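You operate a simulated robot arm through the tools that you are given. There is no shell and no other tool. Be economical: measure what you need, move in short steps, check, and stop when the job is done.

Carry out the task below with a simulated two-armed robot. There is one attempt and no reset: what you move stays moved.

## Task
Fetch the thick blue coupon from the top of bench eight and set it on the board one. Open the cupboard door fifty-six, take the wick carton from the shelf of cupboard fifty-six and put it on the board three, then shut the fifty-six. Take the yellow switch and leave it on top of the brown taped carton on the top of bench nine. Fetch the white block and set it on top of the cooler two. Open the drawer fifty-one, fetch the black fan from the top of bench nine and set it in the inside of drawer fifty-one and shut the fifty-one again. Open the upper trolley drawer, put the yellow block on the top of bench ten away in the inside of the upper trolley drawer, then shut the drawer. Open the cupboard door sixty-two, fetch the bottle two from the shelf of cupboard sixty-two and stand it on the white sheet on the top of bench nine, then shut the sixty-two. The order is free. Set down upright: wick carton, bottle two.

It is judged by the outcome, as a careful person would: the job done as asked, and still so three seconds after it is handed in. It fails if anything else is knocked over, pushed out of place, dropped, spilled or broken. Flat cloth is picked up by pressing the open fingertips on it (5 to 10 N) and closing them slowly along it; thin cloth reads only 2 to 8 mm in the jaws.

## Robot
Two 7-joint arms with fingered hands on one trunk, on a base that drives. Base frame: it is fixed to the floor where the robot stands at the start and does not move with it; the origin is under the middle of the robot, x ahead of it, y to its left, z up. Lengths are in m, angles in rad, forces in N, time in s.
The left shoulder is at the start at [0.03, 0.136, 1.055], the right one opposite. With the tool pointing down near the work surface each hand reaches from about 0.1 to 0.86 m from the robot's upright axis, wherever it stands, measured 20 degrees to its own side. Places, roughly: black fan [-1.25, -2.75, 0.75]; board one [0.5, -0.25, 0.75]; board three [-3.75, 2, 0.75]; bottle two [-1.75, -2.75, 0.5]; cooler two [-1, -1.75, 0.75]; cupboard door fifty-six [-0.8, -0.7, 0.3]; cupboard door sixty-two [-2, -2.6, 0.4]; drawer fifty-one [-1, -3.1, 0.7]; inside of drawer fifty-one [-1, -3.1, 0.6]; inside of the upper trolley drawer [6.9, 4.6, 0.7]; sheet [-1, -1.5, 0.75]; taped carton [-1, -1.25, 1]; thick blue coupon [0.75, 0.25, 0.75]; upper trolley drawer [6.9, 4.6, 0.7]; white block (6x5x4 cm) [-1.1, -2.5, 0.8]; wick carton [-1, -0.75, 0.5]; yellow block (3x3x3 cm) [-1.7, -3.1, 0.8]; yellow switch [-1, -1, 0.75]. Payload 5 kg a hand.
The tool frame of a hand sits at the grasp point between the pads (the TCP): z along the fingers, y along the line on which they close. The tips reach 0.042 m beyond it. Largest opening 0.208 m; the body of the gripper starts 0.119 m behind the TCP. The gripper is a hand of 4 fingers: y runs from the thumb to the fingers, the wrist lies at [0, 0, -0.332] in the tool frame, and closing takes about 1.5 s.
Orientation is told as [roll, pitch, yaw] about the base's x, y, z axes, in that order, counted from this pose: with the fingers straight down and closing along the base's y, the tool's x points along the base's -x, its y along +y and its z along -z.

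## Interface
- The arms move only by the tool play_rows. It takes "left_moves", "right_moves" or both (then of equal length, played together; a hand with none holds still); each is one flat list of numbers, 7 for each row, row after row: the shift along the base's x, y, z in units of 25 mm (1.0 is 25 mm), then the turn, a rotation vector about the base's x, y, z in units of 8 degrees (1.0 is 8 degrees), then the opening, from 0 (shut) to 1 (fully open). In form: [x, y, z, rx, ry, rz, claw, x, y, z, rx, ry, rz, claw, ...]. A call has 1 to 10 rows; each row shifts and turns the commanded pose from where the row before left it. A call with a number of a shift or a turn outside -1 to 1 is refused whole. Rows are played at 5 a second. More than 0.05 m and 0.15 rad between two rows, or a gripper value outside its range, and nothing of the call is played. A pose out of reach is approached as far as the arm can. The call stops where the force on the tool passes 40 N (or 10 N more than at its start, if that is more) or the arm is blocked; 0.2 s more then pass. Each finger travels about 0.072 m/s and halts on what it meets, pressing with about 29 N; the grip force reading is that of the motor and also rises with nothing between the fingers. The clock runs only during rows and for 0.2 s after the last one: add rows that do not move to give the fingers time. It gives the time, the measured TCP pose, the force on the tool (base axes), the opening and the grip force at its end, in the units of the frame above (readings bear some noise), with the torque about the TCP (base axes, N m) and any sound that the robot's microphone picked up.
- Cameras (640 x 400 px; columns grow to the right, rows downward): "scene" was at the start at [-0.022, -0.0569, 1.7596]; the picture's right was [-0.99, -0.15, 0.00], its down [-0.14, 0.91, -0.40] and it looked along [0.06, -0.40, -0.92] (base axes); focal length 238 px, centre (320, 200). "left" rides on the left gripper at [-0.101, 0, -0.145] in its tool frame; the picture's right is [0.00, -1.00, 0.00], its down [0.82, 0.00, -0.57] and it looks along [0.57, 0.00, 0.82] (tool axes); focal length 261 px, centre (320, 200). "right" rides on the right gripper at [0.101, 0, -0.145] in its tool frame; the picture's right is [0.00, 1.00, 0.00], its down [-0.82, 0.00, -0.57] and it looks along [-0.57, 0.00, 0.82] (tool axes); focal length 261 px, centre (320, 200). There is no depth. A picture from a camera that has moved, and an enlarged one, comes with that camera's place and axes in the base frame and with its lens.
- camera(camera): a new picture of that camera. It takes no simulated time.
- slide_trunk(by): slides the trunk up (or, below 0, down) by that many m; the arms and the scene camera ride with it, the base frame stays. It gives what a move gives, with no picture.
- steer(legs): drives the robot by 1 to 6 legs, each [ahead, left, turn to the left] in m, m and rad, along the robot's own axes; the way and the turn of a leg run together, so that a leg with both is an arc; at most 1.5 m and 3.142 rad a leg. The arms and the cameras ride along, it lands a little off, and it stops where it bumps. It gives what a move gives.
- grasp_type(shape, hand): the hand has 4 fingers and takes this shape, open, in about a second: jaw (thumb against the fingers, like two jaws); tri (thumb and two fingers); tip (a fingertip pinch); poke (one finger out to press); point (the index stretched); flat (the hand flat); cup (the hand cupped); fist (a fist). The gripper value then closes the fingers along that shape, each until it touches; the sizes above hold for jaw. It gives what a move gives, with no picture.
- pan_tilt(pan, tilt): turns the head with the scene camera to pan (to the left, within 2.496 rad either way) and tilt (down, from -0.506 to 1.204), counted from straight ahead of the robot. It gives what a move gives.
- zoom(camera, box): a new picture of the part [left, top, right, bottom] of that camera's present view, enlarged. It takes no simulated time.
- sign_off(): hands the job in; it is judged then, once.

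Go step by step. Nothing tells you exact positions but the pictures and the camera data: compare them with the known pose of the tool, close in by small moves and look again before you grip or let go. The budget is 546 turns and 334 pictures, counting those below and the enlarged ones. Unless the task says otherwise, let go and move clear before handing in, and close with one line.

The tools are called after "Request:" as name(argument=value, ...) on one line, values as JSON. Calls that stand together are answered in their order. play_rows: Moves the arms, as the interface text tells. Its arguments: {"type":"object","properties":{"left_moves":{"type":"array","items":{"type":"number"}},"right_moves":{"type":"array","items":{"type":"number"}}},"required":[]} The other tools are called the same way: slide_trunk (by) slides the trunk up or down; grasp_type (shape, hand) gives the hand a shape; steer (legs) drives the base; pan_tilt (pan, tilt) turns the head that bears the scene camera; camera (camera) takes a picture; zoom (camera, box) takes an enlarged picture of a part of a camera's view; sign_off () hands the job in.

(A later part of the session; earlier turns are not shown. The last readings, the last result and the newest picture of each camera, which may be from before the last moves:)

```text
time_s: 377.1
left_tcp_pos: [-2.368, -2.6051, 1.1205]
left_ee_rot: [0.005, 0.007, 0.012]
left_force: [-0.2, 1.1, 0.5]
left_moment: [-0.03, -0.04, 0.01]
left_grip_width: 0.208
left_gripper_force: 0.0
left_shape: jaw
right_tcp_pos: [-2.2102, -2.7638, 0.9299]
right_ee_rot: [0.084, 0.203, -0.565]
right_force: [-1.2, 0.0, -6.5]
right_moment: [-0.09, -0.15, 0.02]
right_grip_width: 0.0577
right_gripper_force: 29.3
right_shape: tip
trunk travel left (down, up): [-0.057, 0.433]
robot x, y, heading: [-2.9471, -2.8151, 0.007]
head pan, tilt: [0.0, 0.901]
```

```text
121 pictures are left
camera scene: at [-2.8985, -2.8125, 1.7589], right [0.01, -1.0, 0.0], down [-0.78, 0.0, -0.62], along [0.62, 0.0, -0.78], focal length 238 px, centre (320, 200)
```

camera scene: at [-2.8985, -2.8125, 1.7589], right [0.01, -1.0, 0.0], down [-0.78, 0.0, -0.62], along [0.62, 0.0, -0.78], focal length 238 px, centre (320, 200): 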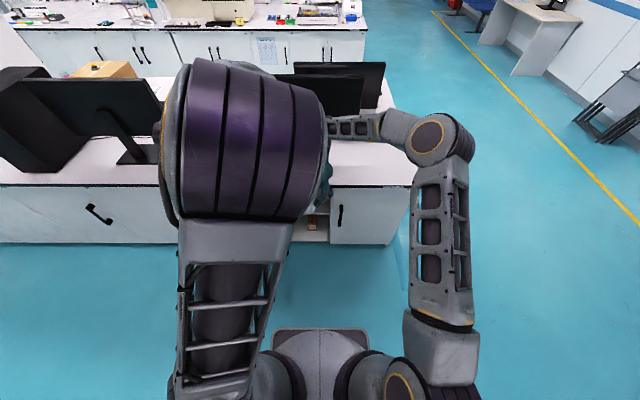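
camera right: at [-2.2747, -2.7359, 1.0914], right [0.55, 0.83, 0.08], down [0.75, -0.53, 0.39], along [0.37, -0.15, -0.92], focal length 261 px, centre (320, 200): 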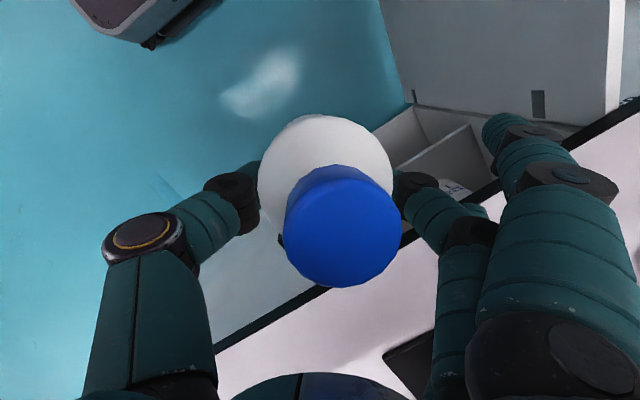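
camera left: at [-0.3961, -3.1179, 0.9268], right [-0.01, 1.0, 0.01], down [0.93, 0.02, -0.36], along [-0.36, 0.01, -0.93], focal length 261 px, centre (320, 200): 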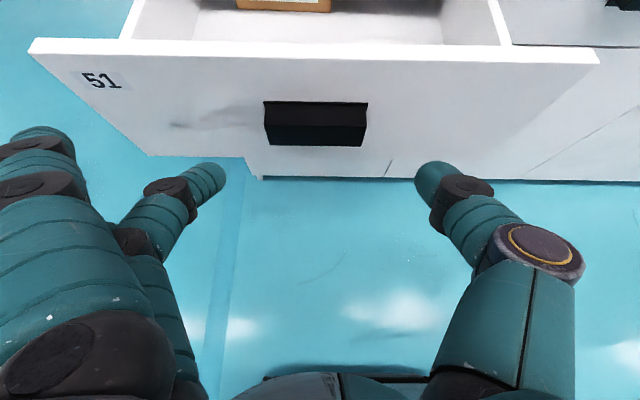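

The bottle hangs upright in the right hand. Now to shut door 62 with the left hand: I'll move it to the outer (+y) side of the open door, closed fingers down.

Request:
play_rows(left_moves=[0, 1, 0, 0, 0, 0, 0.3, 0, 1, 0, 0, 0, 0, 0, 0, 1, 0, 0, 0, 0, 0, 0, 1, 0, 0, 0, 0, 0, 0, 1, 0, 0, 0, 0, 0, 0, 1, 0, 0, 0, 0, 0, 0, 1, 0, 0, 0, 0, 0, 0, 1, 0, 0, 0, 0, 0, 0, 1, 0, 0, 0, 0, 0, 0, 1, 0, 0, 0, 0, 0])

Request:
play_rows(left_moves=[0, 1, 0, 0, 0, 0, 0, 0, 1, 0, 0, 0, 0, 0, 0, 1, 0, 0, 0, 0, 0, 0, 1, 0, 0, 0, 0, 0, 0, 0.6, -1, 0, 0, 0, 0, 0, 0, -1, 0, 0, 0, 0, 0, 0, -1, 0, 0, 0, 0, 0, 0, -1, 0, 0, 0, 0, 0, 0, -1, 0, 0, 0, 0])

Request:
pan_tilt(pan=0.5, tilt=1.0)

Request:
camera(camera="scene")

Request:
camera(camera="left")

```text
time_s: 379.3
left_tcp_pos: [-2.3662, -2.429, 1.1194]
left_ee_rot: [0.004, 0.008, 0.012]
left_force: [-0.1, -0.2, 0.4]
left_moment: [0.0, -0.03, 0.0]
left_grip_width: 0.0002
left_gripper_force: 28.9
left_shape: jaw
left hand out of reach, approached as far as the arm can: row 8, 9, 10
right_tcp_pos: [-2.2082, -2.7636, 0.9292]
right_ee_rot: [0.086, 0.201, -0.564]
right_force: [-0.2, -0.1, -5.5]
right_moment: [-0.07, -0.11, 0.04]
right_grip_width: 0.058
right_gripper_force: 29.2
right_shape: tip
trunk travel left (down, up): [-0.057, 0.433]
robot x, y, heading: [-2.9455, -2.8149, 0.004]
head pan, tilt: [0.0, 0.901]
```

```text
time_s: 381.3
left_tcp_pos: [-2.3671, -2.4305, 1.1126]
left_ee_rot: [0.006, 0.002, 0.012]
left_force: [0.4, 0.2, -0.9]
left_moment: [0.01, 0.01, -0.01]
left_grip_width: 0.0001
left_gripper_force: 29.5
left_shape: jaw
left hand out of reach, approached as far as the arm can: row 1, 2, 3, 4, 5, 6, 7, 8, 9
right_tcp_pos: [-2.2091, -2.7617, 0.9295]
right_ee_rot: [0.086, 0.202, -0.565]
right_force: [-0.3, -0.1, -5.1]
right_moment: [-0.06, -0.1, -0.02]
right_grip_width: 0.0579
right_gripper_force: 28.9
right_shape: tip
trunk travel left (down, up): [-0.057, 0.433]
robot x, y, heading: [-2.9435, -2.8138, 0.009]
head pan, tilt: [0.0, 0.901]
```

```text
time_s: 382.2
left_tcp_pos: [-2.3669, -2.4301, 1.1123]
left_ee_rot: [0.006, 0.001, 0.012]
left_force: [0.4, 0.8, 0.2]
left_moment: [0.02, 0.01, 0.0]
left_grip_width: 0.0002
left_gripper_force: 28.8
left_shape: jaw
right_tcp_pos: [-2.209, -2.763, 0.9301]
right_ee_rot: [0.084, 0.203, -0.564]
right_force: [0.2, 0.8, -5.7]
right_moment: [-0.06, -0.05, -0.03]
right_grip_width: 0.0579
right_gripper_force: 28.9
right_shape: tip
trunk travel left (down, up): [-0.057, 0.433]
robot x, y, heading: [-2.9447, -2.8124, 0.006]
head pan, tilt: [0.499, 1.0]
```

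```text
120 pictures are left
camera scene: at [-2.9122, -2.7796, 1.7517], right [0.48, -0.88, 0.0], down [-0.74, -0.41, -0.54], along [0.47, 0.26, -0.84], focal length 238 px, centre (320, 200)
```

scene: 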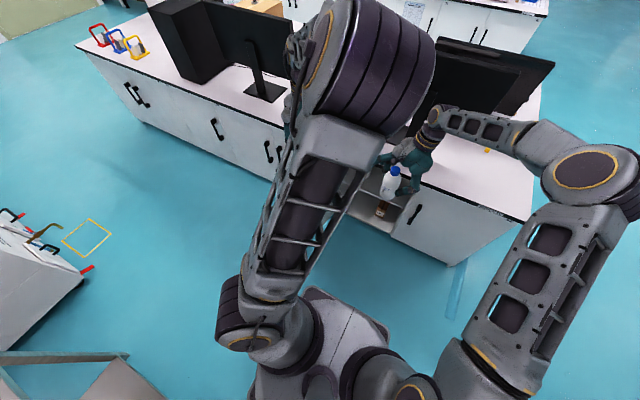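

```text
119 pictures are left
camera left: at [-2.2649, -2.4289, 1.2567], right [0.02, -1.0, -0.01], down [-0.82, -0.02, 0.57], along [-0.57, 0.0, -0.82], focal length 261 px, centre (320, 200)
```

left: 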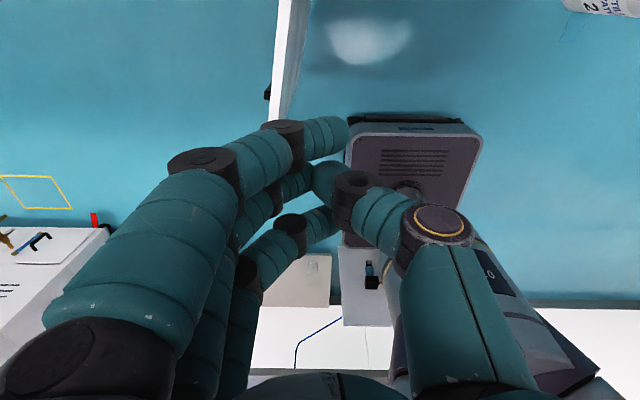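

Request:
steer(legs=[[0, 0.24, 0]])

Request:
play_rows(left_moves=[0, 0, -1, 0, 0, 0, 0, 0, 0, -1, 0, 0, 0, 0, 0, 0, -1, 0, 0, 0, 0, 0, 0, -1, 0, 0, 0, 0, 0, 0, -1, 0, 0, 0, 0, 0, 0, -1, 0, 0, 0, 0, 0, 0, -1, 0, 0, 0, 0, 0, 0, -1, 0, 0, 0, 0, 0, 0, -1, 0, 0, 0, 0, 0, 0, -1, 0, 0, 0, 0])

Request:
play_rows(left_moves=[0, 0, -1, 0, 0, 0, 0, 0, 0, -1, 0, 0, 0, 0, 0, 0, -1, 0, 0, 0, 0, 0, 0, -1, 0, 0, 0, 0, 0, 0, -1, 0, 0, 0, 0, 0, 0, -1, 0, 0, 0, 0])

Request:
camera(camera="left")

```text
time_s: 384.0
left_tcp_pos: [-2.3698, -2.1836, 1.1113]
left_ee_rot: [0.005, 0.002, 0.014]
left_force: [-1.1, 1.2, -0.6]
left_moment: [-0.14, -0.01, -0.01]
left_grip_width: 0.0
left_gripper_force: 29.1
left_shape: jaw
right_tcp_pos: [-2.2108, -2.5161, 0.9281]
right_ee_rot: [0.083, 0.202, -0.561]
right_force: [-0.9, 1.4, -5.3]
right_moment: [-0.25, -0.11, 0.03]
right_grip_width: 0.0574
right_gripper_force: 29.7
right_shape: tip
trunk travel left (down, up): [-0.057, 0.433]
robot x, y, heading: [-2.9478, -2.5706, 0.011]
head pan, tilt: [0.499, 1.0]
```

```text
time_s: 386.2
left_tcp_pos: [-2.3694, -2.1851, 1.1126]
left_ee_rot: [0.007, 0.002, 0.015]
left_force: [0.2, 0.5, 0.2]
left_moment: [0.03, 0.0, -0.01]
left_grip_width: 0.0
left_gripper_force: 29.1
left_shape: jaw
left hand out of reach, approached as far as the arm can: row 1, 2, 3, 4, 5, 6, 7, 8, 9, 10
right_tcp_pos: [-2.2114, -2.5169, 0.9301]
right_ee_rot: [0.087, 0.203, -0.56]
right_force: [-0.6, -0.2, -5.8]
right_moment: [-0.09, -0.07, 0.01]
right_grip_width: 0.0578
right_gripper_force: 29.1
right_shape: tip
trunk travel left (down, up): [-0.057, 0.433]
robot x, y, heading: [-2.9442, -2.5768, 0.011]
head pan, tilt: [0.499, 1.0]
```

```text
time_s: 387.6
left_tcp_pos: [-2.3684, -2.1853, 1.1132]
left_ee_rot: [0.008, 0.003, 0.014]
left_force: [0.7, -0.3, -0.2]
left_moment: [0.01, 0.01, -0.03]
left_grip_width: 0.0
left_gripper_force: 28.8
left_shape: jaw
left hand out of reach, approached as far as the arm can: row 1, 2, 3, 4, 5, 6
right_tcp_pos: [-2.2103, -2.518, 0.9289]
right_ee_rot: [0.085, 0.202, -0.561]
right_force: [-0.1, 0.0, -5.2]
right_moment: [-0.07, -0.06, -0.02]
right_grip_width: 0.058
right_gripper_force: 28.8
right_shape: tip
trunk travel left (down, up): [-0.057, 0.433]
robot x, y, heading: [-2.944, -2.5681, 0.009]
head pan, tilt: [0.499, 1.0]
```

```text
118 pictures are left
camera left: at [-2.2676, -2.1843, 1.2567], right [0.02, -1.0, -0.01], down [-0.82, -0.02, 0.57], along [-0.57, -0.01, -0.82], focal length 261 px, centre (320, 200)
```

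left: 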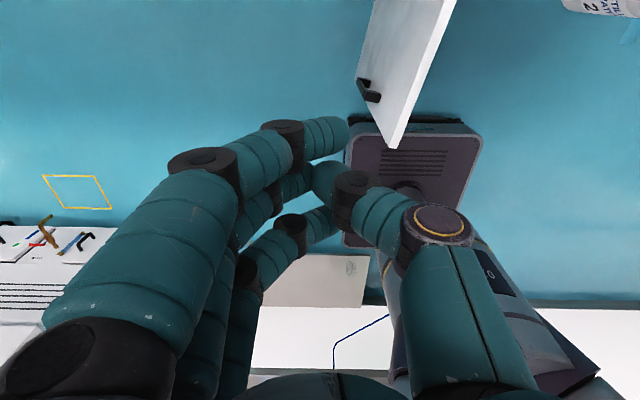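

Request:
play_rows(left_moves=[0, -1, 0, 0, 0, 0, 0, 0, -1, 0, 0, 0, 0, 0, 0, -1, 0, 0, 0, 0, 0, 0, -1, 0, 0, 0, 0, 0, 0, -1, 0, 0, 0, 0, 0, 0, -1, 0, 0, 0, 0, 0, 0, -1, 0, 0, 0, 0, 0, 0, -1, 0, 0, 0, 0, 0])

Request:
steer(legs=[[0, 0.2, 0]])

Request:
play_rows(left_moves=[0, 0, -1, 0, 0, 0, 0, 0, 0, -1, 0, 0, 0, 0, 0, 0, -1, 0, 0, 0, 0, 0, 0, -1, 0, 0, 0, 0, 0, 0, -1, 0, 0, 0, 0, 0, 0, -1, 0, 0, 0, 0, 0, 0, -1, 0, 0, 0, 0, 0, 0, -1, 0, 0, 0, 0, 0, 0, -1, 0, 0, 0, 0, 0, 0, -1, 0, 0, 0, 0])

Request:
camera(camera="left")

Request:
camera(camera="scene")

```text
time_s: 389.4
left_tcp_pos: [-2.3689, -2.3859, 1.1124]
left_ee_rot: [0.005, 0.001, 0.014]
left_force: [-0.5, -1.6, -0.2]
left_moment: [0.06, -0.02, -0.02]
left_grip_width: 0.0002
left_gripper_force: 29.3
left_shape: jaw
right_tcp_pos: [-2.2107, -2.5187, 0.9302]
right_ee_rot: [0.086, 0.204, -0.561]
right_force: [0.6, -0.7, -5.8]
right_moment: [0.0, -0.06, 0.02]
right_grip_width: 0.0574
right_gripper_force: 29.1
right_shape: tip
trunk travel left (down, up): [-0.057, 0.433]
robot x, y, heading: [-2.9457, -2.5749, 0.007]
head pan, tilt: [0.499, 1.0]
```

```text
time_s: 391.0
left_tcp_pos: [-2.3708, -2.1845, 1.1126]
left_ee_rot: [0.004, 0.001, 0.016]
left_force: [-0.6, 1.2, 0.2]
left_moment: [-0.18, 0.04, 0.0]
left_grip_width: 0.0001
left_gripper_force: 28.8
left_shape: jaw
right_tcp_pos: [-2.212, -2.3163, 0.9287]
right_ee_rot: [0.084, 0.203, -0.561]
right_force: [0.1, 2.3, -4.8]
right_moment: [-0.26, -0.14, 0.04]
right_grip_width: 0.0578
right_gripper_force: 29.0
right_shape: tip
trunk travel left (down, up): [-0.057, 0.433]
robot x, y, heading: [-2.9465, -2.3741, 0.01]
head pan, tilt: [0.499, 1.0]
```

```text
time_s: 393.2
left_tcp_pos: [-2.371, -2.1869, 0.8643]
left_ee_rot: [0.007, 0.001, 0.015]
left_force: [-0.6, 0.3, -0.8]
left_moment: [-0.02, 0.06, 0.01]
left_grip_width: 0.0
left_gripper_force: 28.7
left_shape: jaw
right_tcp_pos: [-2.2132, -2.3169, 0.9294]
right_ee_rot: [0.087, 0.204, -0.561]
right_force: [1.2, -0.5, -4.8]
right_moment: [-0.06, -0.06, 0.02]
right_grip_width: 0.0579
right_gripper_force: 29.0
right_shape: tip
trunk travel left (down, up): [-0.057, 0.433]
robot x, y, heading: [-2.9482, -2.373, 0.008]
head pan, tilt: [0.499, 1.0]
```

```text
117 pictures are left
camera left: at [-2.2683, -2.1849, 1.0074], right [0.02, -1.0, -0.01], down [-0.82, -0.02, 0.57], along [-0.57, -0.01, -0.82], focal length 261 px, centre (320, 200)
```

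left: 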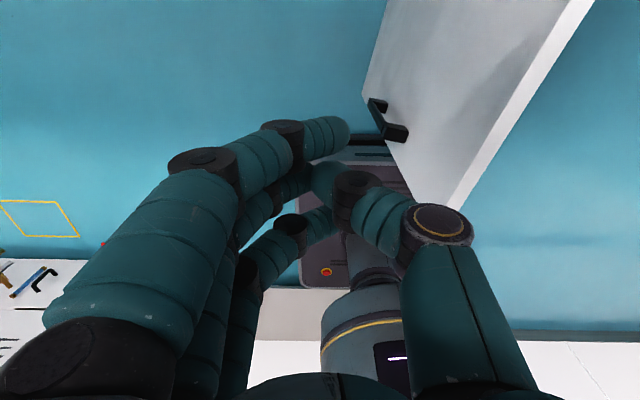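

```text
116 pictures are left
camera scene: at [-2.9148, -2.3372, 1.7516], right [0.49, -0.87, 0.0], down [-0.74, -0.41, -0.54], along [0.47, 0.26, -0.84], focal length 238 px, centre (320, 200)
```

scene: 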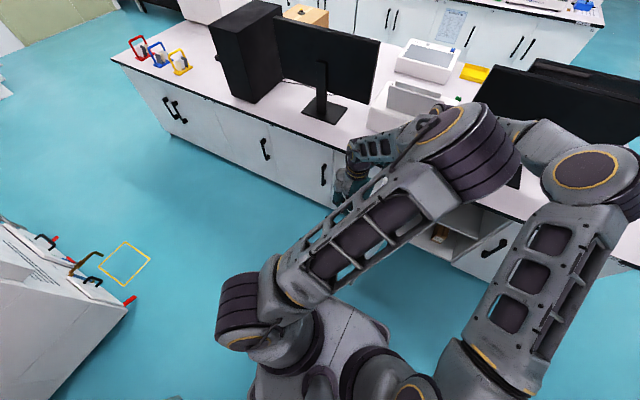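

Request:
play_rows(left_moves=[0, 0, -1, 0, 0, 0, 0, 0, 0, -1, 0, 0, 0, 0, 0, 0, -1, 0, 0, 0, 0, 0, 0, -1, 0, 0, 0, 0, 0, 0, -1, 0, 0, 0, 0, 0, 0, -1, 0, 0, 0, 0, 0, 0, -1, 0, 0, 0, 0, 0, 0, -1, 0, 0, 0, 0])

Request:
play_rows(left_moves=[0.5, -1, 0, 0, 0, 0, 0, 0.5, -1, 0, 0, 0, 0, 0, 0, -1, 0, 0, 0, 0, 0, 0, -1, 0, 0, 0, 0, 0, 0, -1, 0, 0, 0, 0, 0, 0, -1, 0, 0, 0, 0, 0, 0, -1, 0, 0, 0, 0, 0, 0, -1, 0, 0, 0, 0, 0])

Request:
camera(camera="left")

```text
time_s: 395.0
left_tcp_pos: [-2.391, -2.2265, 0.7111]
left_ee_rot: [0.009, 0.0, 0.018]
left_force: [0.3, 0.0, 0.2]
left_moment: [-0.02, -0.01, 0.0]
left_grip_width: 0.0
left_gripper_force: 29.0
left_shape: jaw
left hand out of reach, approached as far as the arm can: row 5, 6, 7, 8
right_tcp_pos: [-2.2125, -2.3171, 0.9299]
right_ee_rot: [0.086, 0.203, -0.56]
right_force: [0.2, 0.3, -4.5]
right_moment: [-0.05, -0.09, -0.02]
right_grip_width: 0.0577
right_gripper_force: 28.5
right_shape: tip
trunk travel left (down, up): [-0.057, 0.433]
robot x, y, heading: [-2.9477, -2.3756, 0.013]
head pan, tilt: [0.499, 1.0]
```

```text
time_s: 396.5
left_tcp_pos: [-2.3689, -2.3047, 0.683]
left_ee_rot: [0.015, 0.054, 0.153]
left_force: [-0.6, -0.2, -0.4]
left_moment: [-0.01, 0.01, 0.01]
left_grip_width: 0.0
left_gripper_force: 28.7
left_shape: jaw
right_tcp_pos: [-2.2082, -2.3213, 0.936]
right_ee_rot: [0.091, 0.194, -0.563]
right_force: [0.4, 0.0, -5.7]
right_moment: [-0.01, -0.1, -0.01]
right_grip_width: 0.0576
right_gripper_force: 28.7
right_shape: tip
trunk travel left (down, up): [-0.057, 0.433]
robot x, y, heading: [-2.9455, -2.3718, 0.011]
head pan, tilt: [0.499, 1.0]
stopped in row 7 (left hand): the arm was blocked; the commanded pose is now the measured one
```

```text
115 pictures are left
camera left: at [-2.2618, -2.2889, 0.8217], right [0.16, -0.99, -0.01], down [-0.78, -0.13, 0.61], along [-0.61, -0.09, -0.79], focal length 261 px, centre (320, 200)
```

left: 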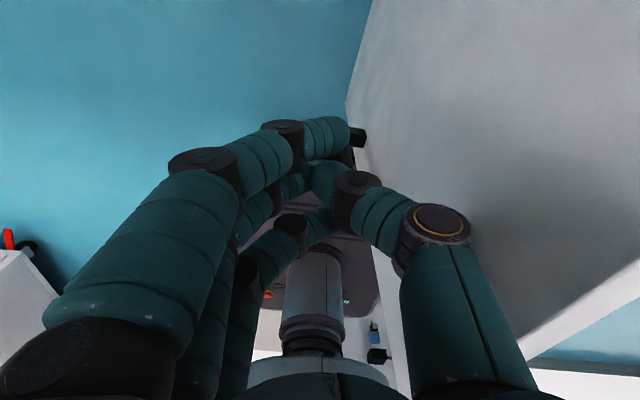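

The two arms are touching. Back the left off, move the right hand (with the bottle) away to the right, then continue.

Request:
play_rows(left_moves=[0, 0.8, 0, 0, 0, 0, 0, 0, 0.8, 0, 0, 0, 0, 0])

Request:
play_rows(right_moves=[0, -1, 0.3, 0, 0, 0, 0.15, 0, -1, 0.3, 0, 0, 0, 0.15, 0, -1, 0.3, 0, 0, 0, 0.15, 0, -1, 0.3, 0, 0, 0, 0.15, 0, -1, 0.3, 0, 0, 0, 0.15, 0, -1, 0.3, 0, 0, 0, 0.15, 0, -1, 0.3, 0, 0, 0, 0.15, 0, -1, 0.3, 0, 0, 0, 0.15, 0, -1, 0, 0, 0, 0, 0.15, 0, -1, 0, 0, 0, 0, 0.15])

Request:
play_rows(right_moves=[0, -1, 0, 0, 0, 0, 0.15, 0, -1, 0, 0, 0, 0, 0.15, 0, -1, 0, 0, 0, 0, 0.15, 0, -1, 0, 0, 0, 0, 0.15, 0, -1, 0, 0, 0, 0, 0.15, 0, -1, 0, 0, 0, 0, 0.15])

Request:
camera(camera="scene")

Request:
camera(camera="left")

```text
time_s: 397.1
left_tcp_pos: [-2.3793, -2.2739, 0.6989]
left_ee_rot: [0.014, 0.05, 0.154]
left_force: [-0.3, -0.6, 0.5]
left_moment: [-0.04, 0.02, 0.01]
left_grip_width: 0.0001
left_gripper_force: 29.0
left_shape: jaw
left hand out of reach, approached as far as the arm can: row 1, 2
right_tcp_pos: [-2.2076, -2.3216, 0.9359]
right_ee_rot: [0.091, 0.195, -0.564]
right_force: [-0.3, 0.2, -5.7]
right_moment: [-0.07, -0.11, 0.0]
right_grip_width: 0.0577
right_gripper_force: 28.6
right_shape: tip
trunk travel left (down, up): [-0.057, 0.433]
robot x, y, heading: [-2.9502, -2.373, 0.01]
head pan, tilt: [0.499, 1.0]
```

```text
time_s: 399.3
left_tcp_pos: [-2.3797, -2.2734, 0.6973]
left_ee_rot: [0.014, 0.051, 0.154]
left_force: [0.5, 0.4, 0.4]
left_moment: [0.06, 0.0, -0.01]
left_grip_width: 0.0001
left_gripper_force: 28.9
left_shape: jaw
right_tcp_pos: [-2.2079, -2.5712, 0.9974]
right_ee_rot: [0.092, 0.195, -0.562]
right_force: [-0.3, -0.6, -5.1]
right_moment: [-0.07, -0.07, 0.01]
right_grip_width: 0.0579
right_gripper_force: 28.4
right_shape: tip
trunk travel left (down, up): [-0.057, 0.433]
robot x, y, heading: [-2.9457, -2.3716, 0.003]
head pan, tilt: [0.499, 1.0]
```

```text
time_s: 400.7
left_tcp_pos: [-2.3808, -2.274, 0.6975]
left_ee_rot: [0.014, 0.05, 0.152]
left_force: [-0.6, 0.4, -0.6]
left_moment: [0.05, 0.03, -0.01]
left_grip_width: 0.0
left_gripper_force: 29.1
left_shape: jaw
right_tcp_pos: [-2.2075, -2.7212, 0.998]
right_ee_rot: [0.091, 0.195, -0.562]
right_force: [-0.2, 0.7, -5.4]
right_moment: [-0.06, -0.07, -0.02]
right_grip_width: 0.0575
right_gripper_force: 28.8
right_shape: tip
trunk travel left (down, up): [-0.057, 0.433]
robot x, y, heading: [-2.9474, -2.3767, 0.013]
head pan, tilt: [0.499, 1.0]
```

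```text
114 pictures are left
camera scene: at [-2.9156, -2.3385, 1.7517], right [0.49, -0.87, 0.0], down [-0.74, -0.41, -0.54], along [0.47, 0.26, -0.84], focal length 238 px, centre (320, 200)
```

scene: 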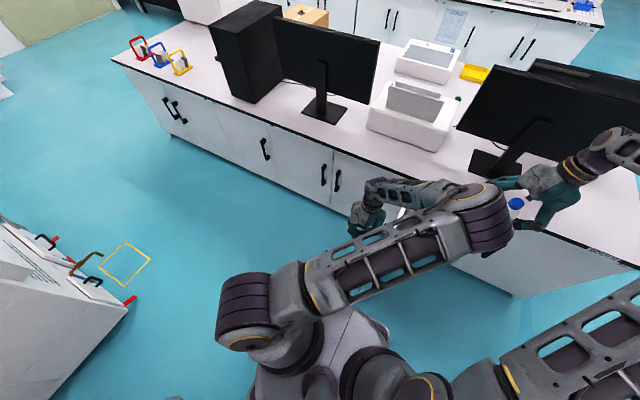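

```text
113 pictures are left
camera left: at [-2.272, -2.2585, 0.837], right [0.16, -0.99, -0.01], down [-0.78, -0.13, 0.61], along [-0.61, -0.08, -0.79], focal length 261 px, centre (320, 200)
```

left: 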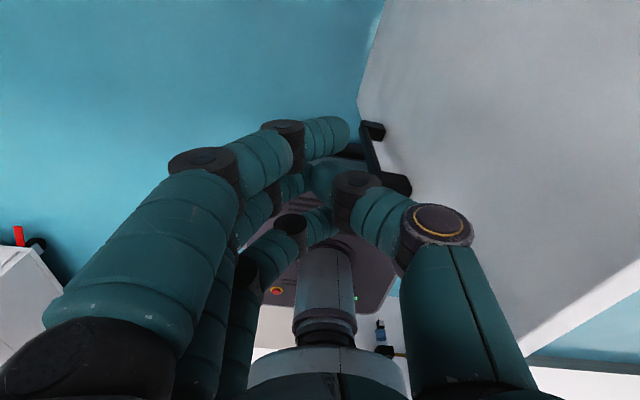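

Now strafe right so that the left hand swings the door towards closed.

Request:
steer(legs=[[0, -0.2, 0], [0, -0.15, 0]])

Request:
camera(camera="left")

Request:
camera(camera="scene")

```text
time_s: 403.2
left_tcp_pos: [-2.3766, -2.6255, 0.698]
left_ee_rot: [0.014, 0.051, 0.149]
left_force: [-0.1, -1.1, 0.0]
left_moment: [0.15, 0.05, 0.0]
left_grip_width: 0.0002
left_gripper_force: 28.9
left_shape: jaw
right_tcp_pos: [-2.2066, -3.0747, 0.9956]
right_ee_rot: [0.093, 0.194, -0.565]
right_force: [0.4, -1.9, -6.3]
right_moment: [0.2, -0.07, -0.01]
right_grip_width: 0.0575
right_gripper_force: 29.0
right_shape: tip
trunk travel left (down, up): [-0.057, 0.433]
robot x, y, heading: [-2.9401, -2.7255, 0.006]
head pan, tilt: [0.499, 1.0]
```

```text
112 pictures are left
camera left: at [-2.2688, -2.6106, 0.837], right [0.15, -0.99, -0.02], down [-0.78, -0.13, 0.61], along [-0.61, -0.08, -0.79], focal length 261 px, centre (320, 200)
```

left: 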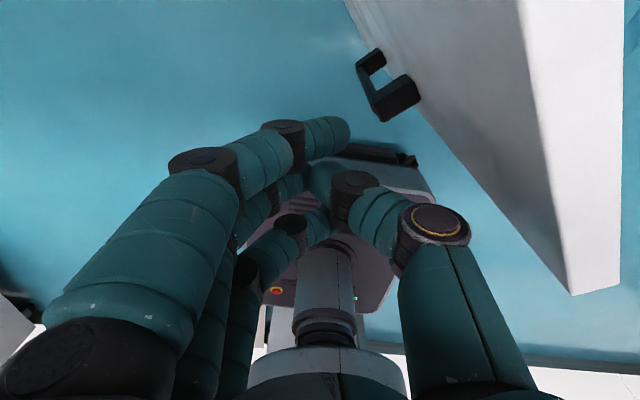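

```text
111 pictures are left
camera scene: at [-2.9126, -2.6896, 1.7517], right [0.48, -0.88, 0.0], down [-0.74, -0.41, -0.54], along [0.47, 0.26, -0.84], focal length 238 px, centre (320, 200)
```

scene: 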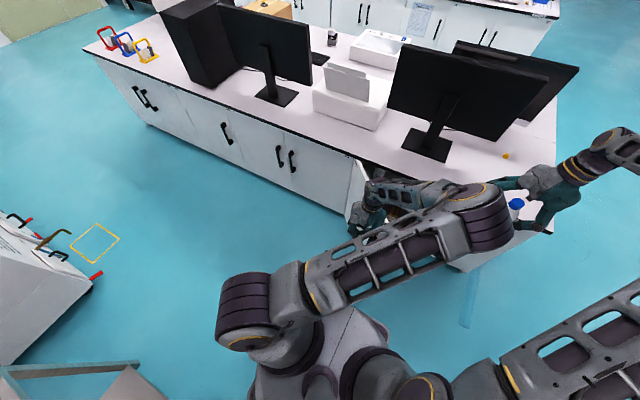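

Request:
play_rows(right_moves=[-1, -0.3, 0, 0, 0, 0, 0.15, -1, -0.3, 0, 0, 0, 0, 0.15, -1, -0.3, 0, 0, 0, 0, 0.15, -1, -0.3, 0, 0, 0, 0, 0.15, -1, -0.3, 0, 0, 0, 0, 0.15, -1, -0.3, 0, 0, 0, 0, 0.15, -1, -0.3, 0, 0, 0, 0, 0.15, -1, -0.3, 0, 0, 0, 0, 0.15])

Request:
steer(legs=[[0.15, 0, 0], [0.09, -0.02, 0]])

Request:
camera(camera="left")

Request:
camera(camera="scene")

```text
time_s: 405.0
left_tcp_pos: [-2.3771, -2.6241, 0.6981]
left_ee_rot: [0.014, 0.051, 0.15]
left_force: [-0.4, 0.2, 0.3]
left_moment: [0.02, 0.0, -0.02]
left_grip_width: 0.0
left_gripper_force: 28.9
left_shape: jaw
right_tcp_pos: [-2.4066, -3.1312, 0.9987]
right_ee_rot: [0.092, 0.195, -0.567]
right_force: [-0.4, -0.5, -5.8]
right_moment: [-0.06, -0.17, 0.03]
right_grip_width: 0.0577
right_gripper_force: 29.0
right_shape: tip
trunk travel left (down, up): [-0.057, 0.433]
robot x, y, heading: [-2.9427, -2.7204, 0.007]
head pan, tilt: [0.499, 1.0]
```

```text
time_s: 407.1
left_tcp_pos: [-2.1342, -2.643, 0.6974]
left_ee_rot: [0.014, 0.053, 0.152]
left_force: [0.9, -0.4, -1.0]
left_moment: [0.01, 0.16, 0.02]
left_grip_width: 0.0
left_gripper_force: 29.0
left_shape: jaw
right_tcp_pos: [-2.164, -3.1508, 0.9977]
right_ee_rot: [0.091, 0.197, -0.563]
right_force: [0.7, 0.1, -6.0]
right_moment: [-0.01, 0.1, 0.03]
right_grip_width: 0.0576
right_gripper_force: 28.2
right_shape: tip
trunk travel left (down, up): [-0.057, 0.433]
robot x, y, heading: [-2.702, -2.7392, 0.009]
head pan, tilt: [0.499, 1.0]
```

```text
110 pictures are left
camera left: at [-2.0263, -2.6271, 0.8359], right [0.16, -0.99, -0.01], down [-0.78, -0.13, 0.61], along [-0.61, -0.08, -0.79], focal length 261 px, centre (320, 200)
```

left: 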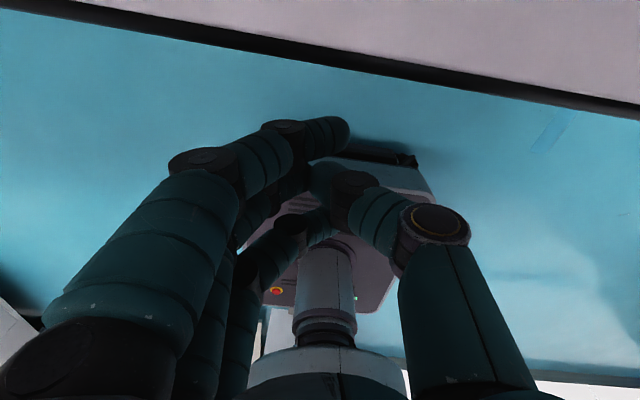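

```text
109 pictures are left
camera scene: at [-2.6687, -2.7064, 1.7516], right [0.49, -0.87, 0.0], down [-0.74, -0.41, -0.54], along [0.47, 0.26, -0.84], focal length 238 px, centre (320, 200)
```

scene: 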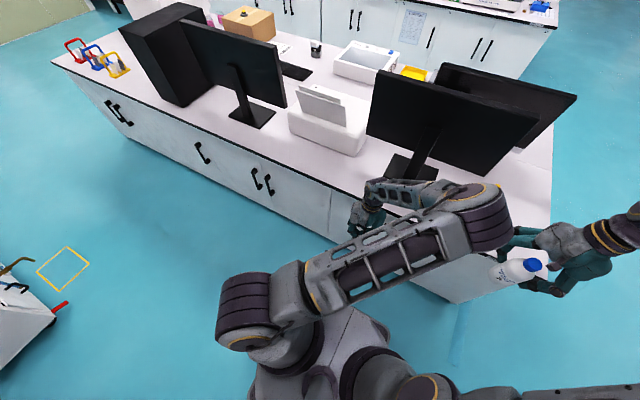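

The door is nearly closed. For the final push I'll back off and point the left hand forward so that only its fingertips press the door.

Request:
steer(legs=[[-0.2, 0, 0]])

Request:
play_rows(left_moves=[0, -0.3, 0, 0, -1, -0.15, 0, 0, -0.3, 0, 0, -1, -0.15, 0, 0, -0.3, 0, 0, -1, -0.15, 0, 0, -0.3, -0.5, 0, -1, -0.15, 0, 0, 0, -0.5, 0, -1, -0.15, 0, 0, 0, -0.5, 0, -1, -0.15, 0, 0, 0, -0.5, 0, -1, -0.15, 0, 0, 0, -0.5, 0, 0, 0, 0, 0, 0, -0.5, 0, 0, 0, 0])

Request:
camera(camera="left")

```text
time_s: 408.7
left_tcp_pos: [-2.3362, -2.6442, 0.6992]
left_ee_rot: [0.015, 0.05, 0.15]
left_force: [-1.0, -0.6, 0.6]
left_moment: [0.03, -0.13, 0.01]
left_grip_width: 0.0
left_gripper_force: 28.8
left_shape: jaw
right_tcp_pos: [-2.3679, -3.1532, 0.9994]
right_ee_rot: [0.09, 0.193, -0.565]
right_force: [-0.6, 0.0, -4.4]
right_moment: [-0.05, -0.27, 0.0]
right_grip_width: 0.0577
right_gripper_force: 28.9
right_shape: tip
trunk travel left (down, up): [-0.057, 0.433]
robot x, y, heading: [-2.8999, -2.7442, 0.009]
head pan, tilt: [0.499, 1.0]
```

```text
time_s: 410.7
left_tcp_pos: [-2.3017, -2.6562, 0.7031]
left_ee_rot: [-0.084, -0.59, 0.061]
left_force: [0.3, 0.6, -0.3]
left_moment: [0.0, 0.03, -0.04]
left_grip_width: 0.0
left_gripper_force: 28.9
left_shape: jaw
left hand out of reach, approached as far as the arm can: row 5, 6, 7, 8, 9
right_tcp_pos: [-2.3653, -3.1521, 0.9976]
right_ee_rot: [0.091, 0.196, -0.564]
right_force: [0.5, 0.5, -4.6]
right_moment: [-0.03, -0.08, 0.02]
right_grip_width: 0.0578
right_gripper_force: 28.9
right_shape: tip
trunk travel left (down, up): [-0.057, 0.433]
robot x, y, heading: [-2.9034, -2.7404, 0.006]
head pan, tilt: [0.499, 1.0]
```

```text
108 pictures are left
camera left: at [-2.2981, -2.6431, 0.8783], right [0.02, -1.0, 0.07], down [-1.0, -0.02, 0.02], along [-0.02, -0.07, -1.0], focal length 261 px, centre (320, 200)
```

left: 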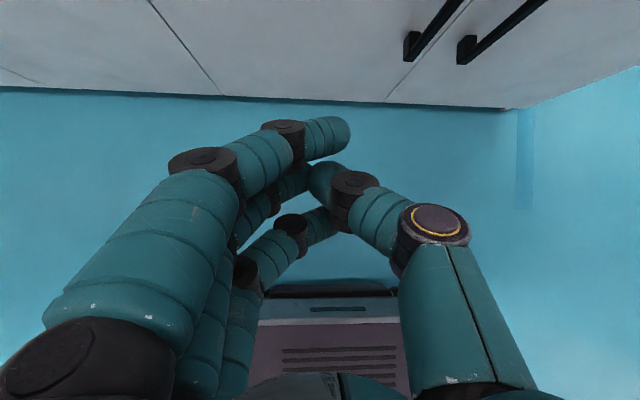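

Request:
zoom(camera="left", box=[120, 0, 540, 120])

```text
1.52 times, centred on (330, 60) of left
camera zoom: at [-2.2981, -2.6431, 0.8783], right [0.02, -1.0, 0.07], down [-1.0, -0.02, 0.02], along [-0.02, -0.07, -1.0], focal length 397 px, centre (305, 413)
```

zoom: 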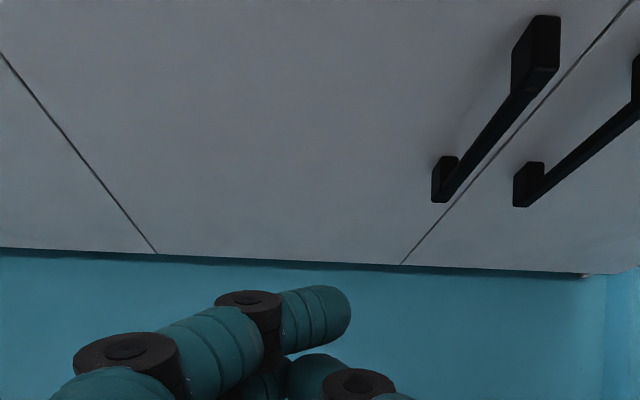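

Door 62 is flush and shut. Raise the left hand and drive around to bench nine's front with the bottle.

Request:
play_rows(left_moves=[-0.5, 0, 1, 0, 0.45, 0, 0.3, -0.5, 0, 1, 0, 0.45, 0, 0.3, -0.3, 0, 1, 0, 0.45, 0, 0.3, 0, 0, 1, 0, 0.45, 0, 0.3, 0, 0, 1, 0, 0.45, 0, 0.3, 0, 0, 1, 0, 0.45, 0, 0.3, 0, 0, 1, 0, 0.45, 0, 0.3, 0, 0, 1, 0, 0.45, 0, 0.3, 0, 0, 1, 0, 0.45, 0, 0.3, 0, 0, 1, 0, 0.2, 0, 0.3])

Request:
play_rows(left_moves=[0, 0, 1, 0, 0, 0, 0.3, 0, 0, 1, 0, 0, 0, 0.3, 0, 0, 1, 0, 0, 0, 0.3, 0, 0, 1, 0, 0, 0, 0.3, 0, 0, 1, 0, 0, 0, 0.3, 0, 0, 1, 0, 0, 0, 0.3])

Request:
steer(legs=[[0, -1.35, 0], [1.4, 0, 0], [1.35, 0, 0]])

Request:
pan_tilt(pan=0.3, tilt=0.7)

Request:
camera(camera="scene")

```text
time_s: 412.9
left_tcp_pos: [-2.3332, -2.6551, 0.9533]
left_ee_rot: [-0.044, -0.002, 0.051]
left_force: [-0.5, -0.2, -0.3]
left_moment: [0.0, -0.04, 0.02]
left_grip_width: 0.062
left_gripper_force: 0.1
left_shape: jaw
right_tcp_pos: [-2.3661, -3.1514, 0.9979]
right_ee_rot: [0.09, 0.192, -0.565]
right_force: [0.6, 0.2, -5.6]
right_moment: [0.02, -0.12, -0.05]
right_grip_width: 0.0576
right_gripper_force: 29.3
right_shape: tip
trunk travel left (down, up): [-0.057, 0.433]
robot x, y, heading: [-2.8973, -2.7437, 0.01]
head pan, tilt: [0.499, 1.0]
```

```text
time_s: 414.3
left_tcp_pos: [-2.3346, -2.6563, 1.1038]
left_ee_rot: [-0.045, -0.005, 0.053]
left_force: [0.7, -0.8, -0.1]
left_moment: [0.02, -0.05, 0.03]
left_grip_width: 0.0616
left_gripper_force: 0.1
left_shape: jaw
right_tcp_pos: [-2.3653, -3.1533, 0.9976]
right_ee_rot: [0.09, 0.195, -0.567]
right_force: [-0.4, -0.7, -5.3]
right_moment: [-0.07, -0.09, -0.02]
right_grip_width: 0.0576
right_gripper_force: 29.4
right_shape: tip
trunk travel left (down, up): [-0.057, 0.433]
robot x, y, heading: [-2.9039, -2.74, 0.008]
head pan, tilt: [0.499, 1.0]
```

```text
time_s: 434.0
left_tcp_pos: [0.4192, -4.025, 1.1017]
left_ee_rot: [-0.044, -0.006, 0.028]
left_force: [0.7, 0.5, -1.3]
left_moment: [0.02, 0.01, 0.02]
left_grip_width: 0.0616
left_gripper_force: 0.1
left_shape: jaw
right_tcp_pos: [0.3773, -4.5197, 0.9964]
right_ee_rot: [0.091, 0.194, -0.589]
right_force: [0.4, -0.3, -4.8]
right_moment: [-0.07, -0.03, 0.05]
right_grip_width: 0.0577
right_gripper_force: 29.2
right_shape: tip
trunk travel left (down, up): [-0.057, 0.433]
robot x, y, heading: [-0.1509, -4.098, -0.017]
head pan, tilt: [0.499, 1.0]
```

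```text
time_s: 434.8
left_tcp_pos: [0.4191, -4.0252, 1.1033]
left_ee_rot: [-0.043, -0.006, 0.03]
left_force: [0.1, 0.7, 1.0]
left_moment: [-0.01, 0.03, -0.01]
left_grip_width: 0.0619
left_gripper_force: 0.1
left_shape: jaw
right_tcp_pos: [0.3768, -4.52, 0.9972]
right_ee_rot: [0.091, 0.195, -0.589]
right_force: [0.0, 0.2, -4.4]
right_moment: [-0.11, -0.11, 0.03]
right_grip_width: 0.0576
right_gripper_force: 28.6
right_shape: tip
trunk travel left (down, up): [-0.057, 0.433]
robot x, y, heading: [-0.1549, -4.0999, -0.014]
head pan, tilt: [0.3, 0.7]
```

```text
106 pictures are left
camera scene: at [-0.0993, -4.0726, 1.775], right [0.28, -0.96, 0.0], down [-0.62, -0.18, -0.76], along [0.73, 0.22, -0.64], focal length 238 px, centre (320, 200)
```

scene: 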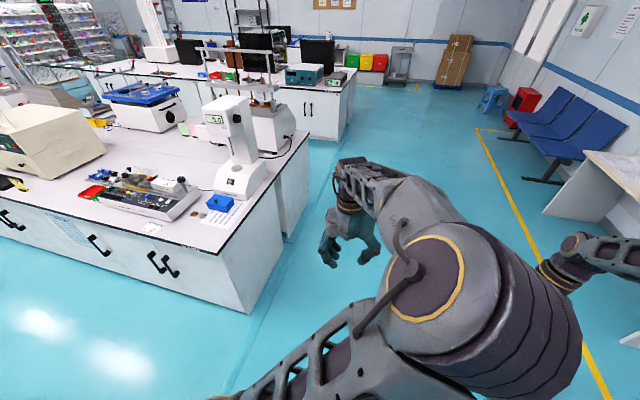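

Request:
steer(legs=[[0, 0, 3.14], [0, -1.2, 0], [0, -1.1, 0]])

Request:
pan_tilt(pan=-0.3, tilt=0.8)

Request:
camera(camera="scene")

```text
time_s: 453.4
left_tcp_pos: [-0.6843, -1.8677, 1.1025]
left_ee_rot: [-0.043, -0.004, -3.125]
left_force: [0.1, 0.2, -0.8]
left_moment: [-0.05, 0.02, 0.0]
left_grip_width: 0.0619
left_gripper_force: 0.0
left_shape: jaw
right_tcp_pos: [-0.6385, -1.3729, 0.9986]
right_ee_rot: [0.09, 0.195, 2.543]
right_force: [0.1, 0.4, -4.9]
right_moment: [-0.02, 0.11, -0.03]
right_grip_width: 0.0576
right_gripper_force: 29.5
right_shape: tip
trunk travel left (down, up): [-0.057, 0.433]
robot x, y, heading: [-0.1108, -1.8021, 3.112]
head pan, tilt: [0.3, 0.7]
```

```text
time_s: 454.4
left_tcp_pos: [-0.6852, -1.8685, 1.1024]
left_ee_rot: [-0.042, -0.006, -3.124]
left_force: [0.7, -0.8, 0.1]
left_moment: [0.02, -0.03, 0.02]
left_grip_width: 0.062
left_gripper_force: 0.0
left_shape: jaw
right_tcp_pos: [-0.6376, -1.3725, 0.9973]
right_ee_rot: [0.091, 0.194, 2.543]
right_force: [0.1, 0.3, -5.7]
right_moment: [0.06, 0.08, -0.02]
right_grip_width: 0.0574
right_gripper_force: 28.1
right_shape: tip
trunk travel left (down, up): [-0.057, 0.433]
robot x, y, heading: [-0.1141, -1.8029, 3.119]
head pan, tilt: [-0.3, 0.799]
```

```text
105 pictures are left
camera scene: at [-0.1636, -1.7743, 1.7668], right [0.32, 0.95, 0.0], down [0.68, -0.23, -0.7], along [-0.66, 0.22, -0.72], focal length 238 px, centre (320, 200)
```

scene: 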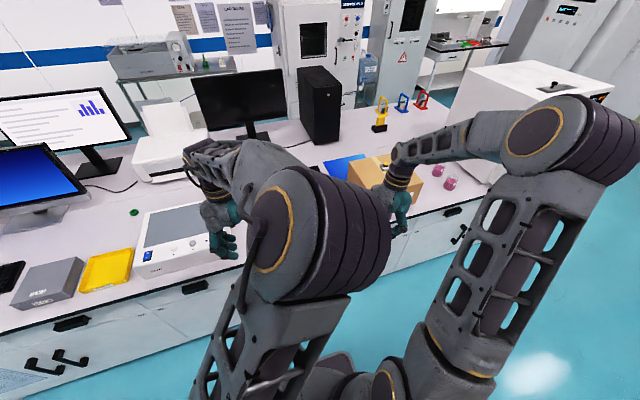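

Request:
camera(camera="right")

Request:
camera(camera="left")

```text
104 pictures are left
camera right: at [-0.572, -1.4033, 1.1585], right [-0.58, -0.81, 0.09], down [-0.72, 0.56, 0.4], along [-0.37, 0.17, -0.91], focal length 261 px, centre (320, 200)
```

right: 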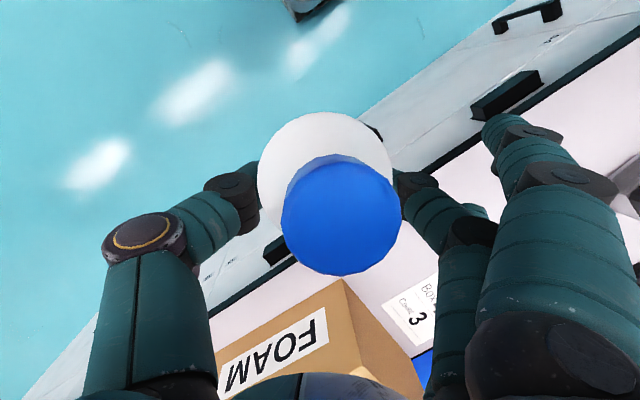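

```text
103 pictures are left
camera left: at [-0.7849, -1.8764, 1.2476], right [-0.02, 1.0, 0.04], down [0.82, -0.01, 0.57], along [0.57, 0.05, -0.82], focal length 261 px, centre (320, 200)
```

left: 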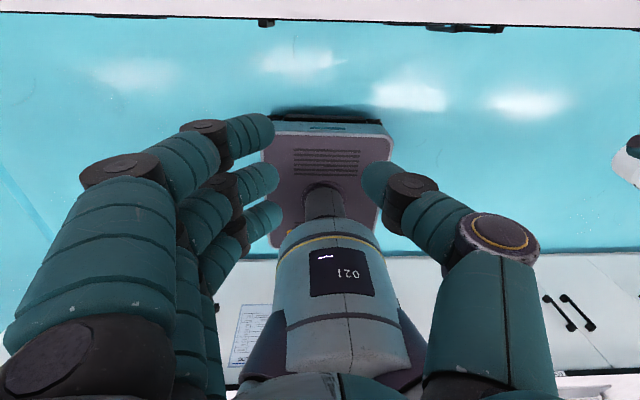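

The sheet spans x -0.96..-1.11, y -1.51..-1.31; target about [-1.036, -1.425]. First correct the bottle's slight lean, shift away from the carton, and approach.

Request:
play_rows(right_moves=[0, -0.8, 0.3, 0, -0.4, 0, 0.15, 0, -0.8, 0.3, 0, -0.4, 0, 0.15, 0, -0.8, 0.2, 0, 0, 0, 0.15])

Request:
steer(legs=[[0.22, 0, 0.024]])

Request:
camera(camera="right")

Request:
camera(camera="scene")

```text
time_s: 455.2
left_tcp_pos: [-0.6858, -1.8687, 1.1028]
left_ee_rot: [-0.045, -0.005, -3.125]
left_force: [-0.2, -0.3, 0.3]
left_moment: [0.06, 0.0, 0.0]
left_grip_width: 0.0619
left_gripper_force: 0.1
left_shape: jaw
right_tcp_pos: [-0.6369, -1.4352, 1.0161]
right_ee_rot: [0.025, 0.287, 2.527]
right_force: [-0.8, -0.2, -4.7]
right_moment: [0.1, 0.11, 0.0]
right_grip_width: 0.058
right_gripper_force: 28.9
right_shape: tip
trunk travel left (down, up): [-0.057, 0.433]
robot x, y, heading: [-0.1126, -1.8033, 3.115]
head pan, tilt: [-0.3, 0.799]
```

```text
time_s: 456.9
left_tcp_pos: [-0.9073, -1.8804, 1.1027]
left_ee_rot: [-0.044, -0.004, -3.096]
left_force: [-1.1, 0.2, -0.8]
left_moment: [0.01, -0.15, 0.01]
left_grip_width: 0.0621
left_gripper_force: 0.0
left_shape: jaw
right_tcp_pos: [-0.8694, -1.4427, 1.0158]
right_ee_rot: [0.025, 0.288, 2.552]
right_force: [-0.8, 0.2, -6.7]
right_moment: [0.07, -0.08, 0.0]
right_grip_width: 0.0576
right_gripper_force: 28.9
right_shape: tip
trunk travel left (down, up): [-0.057, 0.433]
robot x, y, heading: [-0.338, -1.796, 3.136]
head pan, tilt: [-0.3, 0.799]
```

```text
102 pictures are left
camera right: at [-0.8216, -1.4727, 1.1836], right [-0.56, -0.82, 0.02], down [-0.78, 0.54, 0.31], along [-0.27, 0.16, -0.95], focal length 261 px, centre (320, 200)
```

right: 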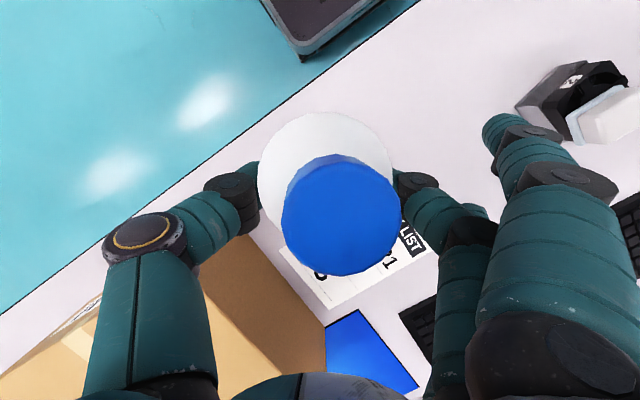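

```text
101 pictures are left
camera scene: at [-0.3878, -1.7724, 1.7667], right [0.3, 0.95, 0.0], down [0.69, -0.21, -0.7], along [-0.66, 0.21, -0.72], focal length 238 px, centre (320, 200)
```

scene: 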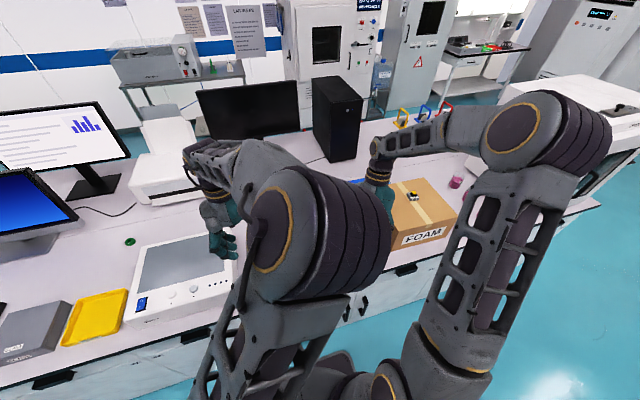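

Request:
play_rows(right_moves=[-0.9, 0.1, 0, 0, 0, 0, 0.15, -0.9, 0.1, 0, 0, 0, 0, 0.15, -0.9, 0.1, 0, 0, 0, 0, 0.15, -0.9, 0.1, 0, 0, 0, 0, 0.15, -0.9, 0.1, 0, 0, 0, 0, 0.15, -0.9, 0.1, 0, 0, 0, 0, 0.15, -0.9, 0, 0, 0, 0, 0, 0.15, -0.4, 0, 0, 0, 0, 0, 0.15, 0, 0, -1, 0, 0, 0, 0.15, 0, 0, -1, 0, 0, 0, 0.15])

Request:
camera(camera="right")

```text
time_s: 459.1
left_tcp_pos: [-0.9046, -1.8794, 1.1023]
left_ee_rot: [-0.044, -0.006, -3.097]
left_force: [-0.3, -0.1, 0.8]
left_moment: [-0.02, -0.01, 0.0]
left_grip_width: 0.062
left_gripper_force: 0.0
left_shape: jaw
right_tcp_pos: [-1.0365, -1.4284, 0.9662]
right_ee_rot: [0.023, 0.288, 2.551]
right_force: [-0.2, 0.4, -4.9]
right_moment: [0.04, 0.06, -0.02]
right_grip_width: 0.0577
right_gripper_force: 29.0
right_shape: tip
trunk travel left (down, up): [-0.057, 0.433]
robot x, y, heading: [-0.3345, -1.802, 3.14]
head pan, tilt: [-0.3, 0.799]
```

```text
100 pictures are left
camera right: at [-0.9881, -1.4569, 1.1336], right [-0.57, -0.82, 0.02], down [-0.78, 0.54, 0.32], along [-0.27, 0.16, -0.95], focal length 261 px, centre (320, 200)
```

right: 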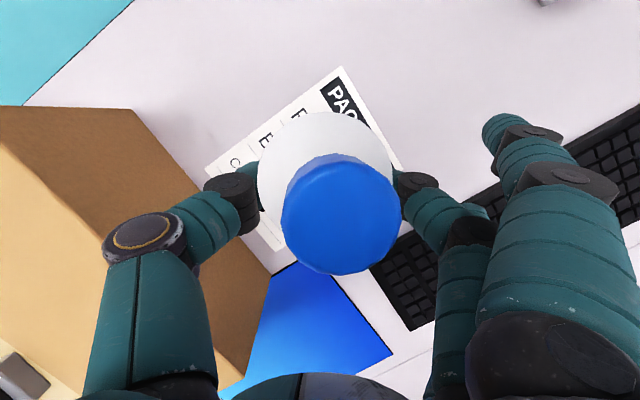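

Request:
play_rows(right_moves=[0, 0, -0.7, 0, 0, 0, 0.15, 0, 0, -0.7, 0, 0, 0, 0.15, 0, 0, -0.4, 0, 0, 0, 0.15, 0, 0, -0.25, 0, 0, 0, 0.15, 0, 0, -0.25, 0, 0, 0, 0.15, 0, 0, -0.2, 0, 0, 0, 0.15])

Request:
camera(camera="right")

```text
time_s: 460.5
left_tcp_pos: [-0.9048, -1.8802, 1.1024]
left_ee_rot: [-0.044, -0.006, -3.098]
left_force: [-0.2, -0.1, 0.6]
left_moment: [0.0, 0.0, 0.0]
left_grip_width: 0.0618
left_gripper_force: 0.1
left_shape: jaw
right_tcp_pos: [-1.0362, -1.4294, 0.9027]
right_ee_rot: [0.026, 0.289, 2.553]
right_force: [-0.2, 0.4, -5.9]
right_moment: [0.08, 0.1, 0.0]
right_grip_width: 0.0576
right_gripper_force: 28.7
right_shape: tip
trunk travel left (down, up): [-0.057, 0.433]
robot x, y, heading: [-0.3344, -1.7978, 3.138]
head pan, tilt: [-0.3, 0.799]
```

```text
99 pictures are left
camera right: at [-0.9876, -1.4577, 1.0717], right [-0.56, -0.82, 0.02], down [-0.78, 0.54, 0.32], along [-0.27, 0.16, -0.95], focal length 261 px, centre (320, 200)
```

right: 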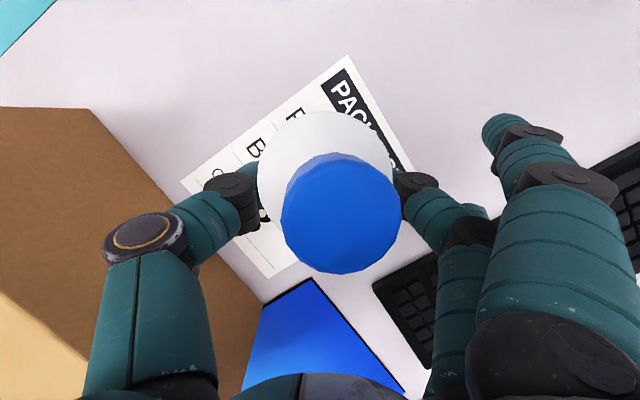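

Request:
play_rows(right_moves=[0, 0, -0.15, 0, 0, 0, 0.15, 0, 0, -0.15, 0, 0, 0, 0.15, 0, 0, -0.15, 0, 0, 0, 0.15, 0, 0, -0.15, 0, 0, 0, 0.15, 0, 0, -0.15, 0, 0, 0, 0.15, 0, 0, -0.15, 0, 0, 0, 0.15])

```text
time_s: 462.0
left_tcp_pos: [-0.9048, -1.8796, 1.1031]
left_ee_rot: [-0.045, -0.004, -3.095]
left_force: [-1.4, 0.1, -0.2]
left_moment: [-0.02, -0.09, 0.01]
left_grip_width: 0.0617
left_gripper_force: 0.1
left_shape: jaw
right_tcp_pos: [-1.0377, -1.4279, 0.8888]
right_ee_rot: [0.028, 0.283, 2.551]
right_force: [6.7, 0.6, 24.5]
right_moment: [-0.17, -0.47, 0.1]
right_grip_width: 0.0609
right_gripper_force: 29.2
right_shape: tip
trunk travel left (down, up): [-0.057, 0.433]
robot x, y, heading: [-0.3366, -1.7999, 3.141]
head pan, tilt: [-0.3, 0.799]
stopped in row 6 (right hand): the force on the tool passed its limit at 43 N (the readings are from after the stop); the commanded pose is now the measured one
```

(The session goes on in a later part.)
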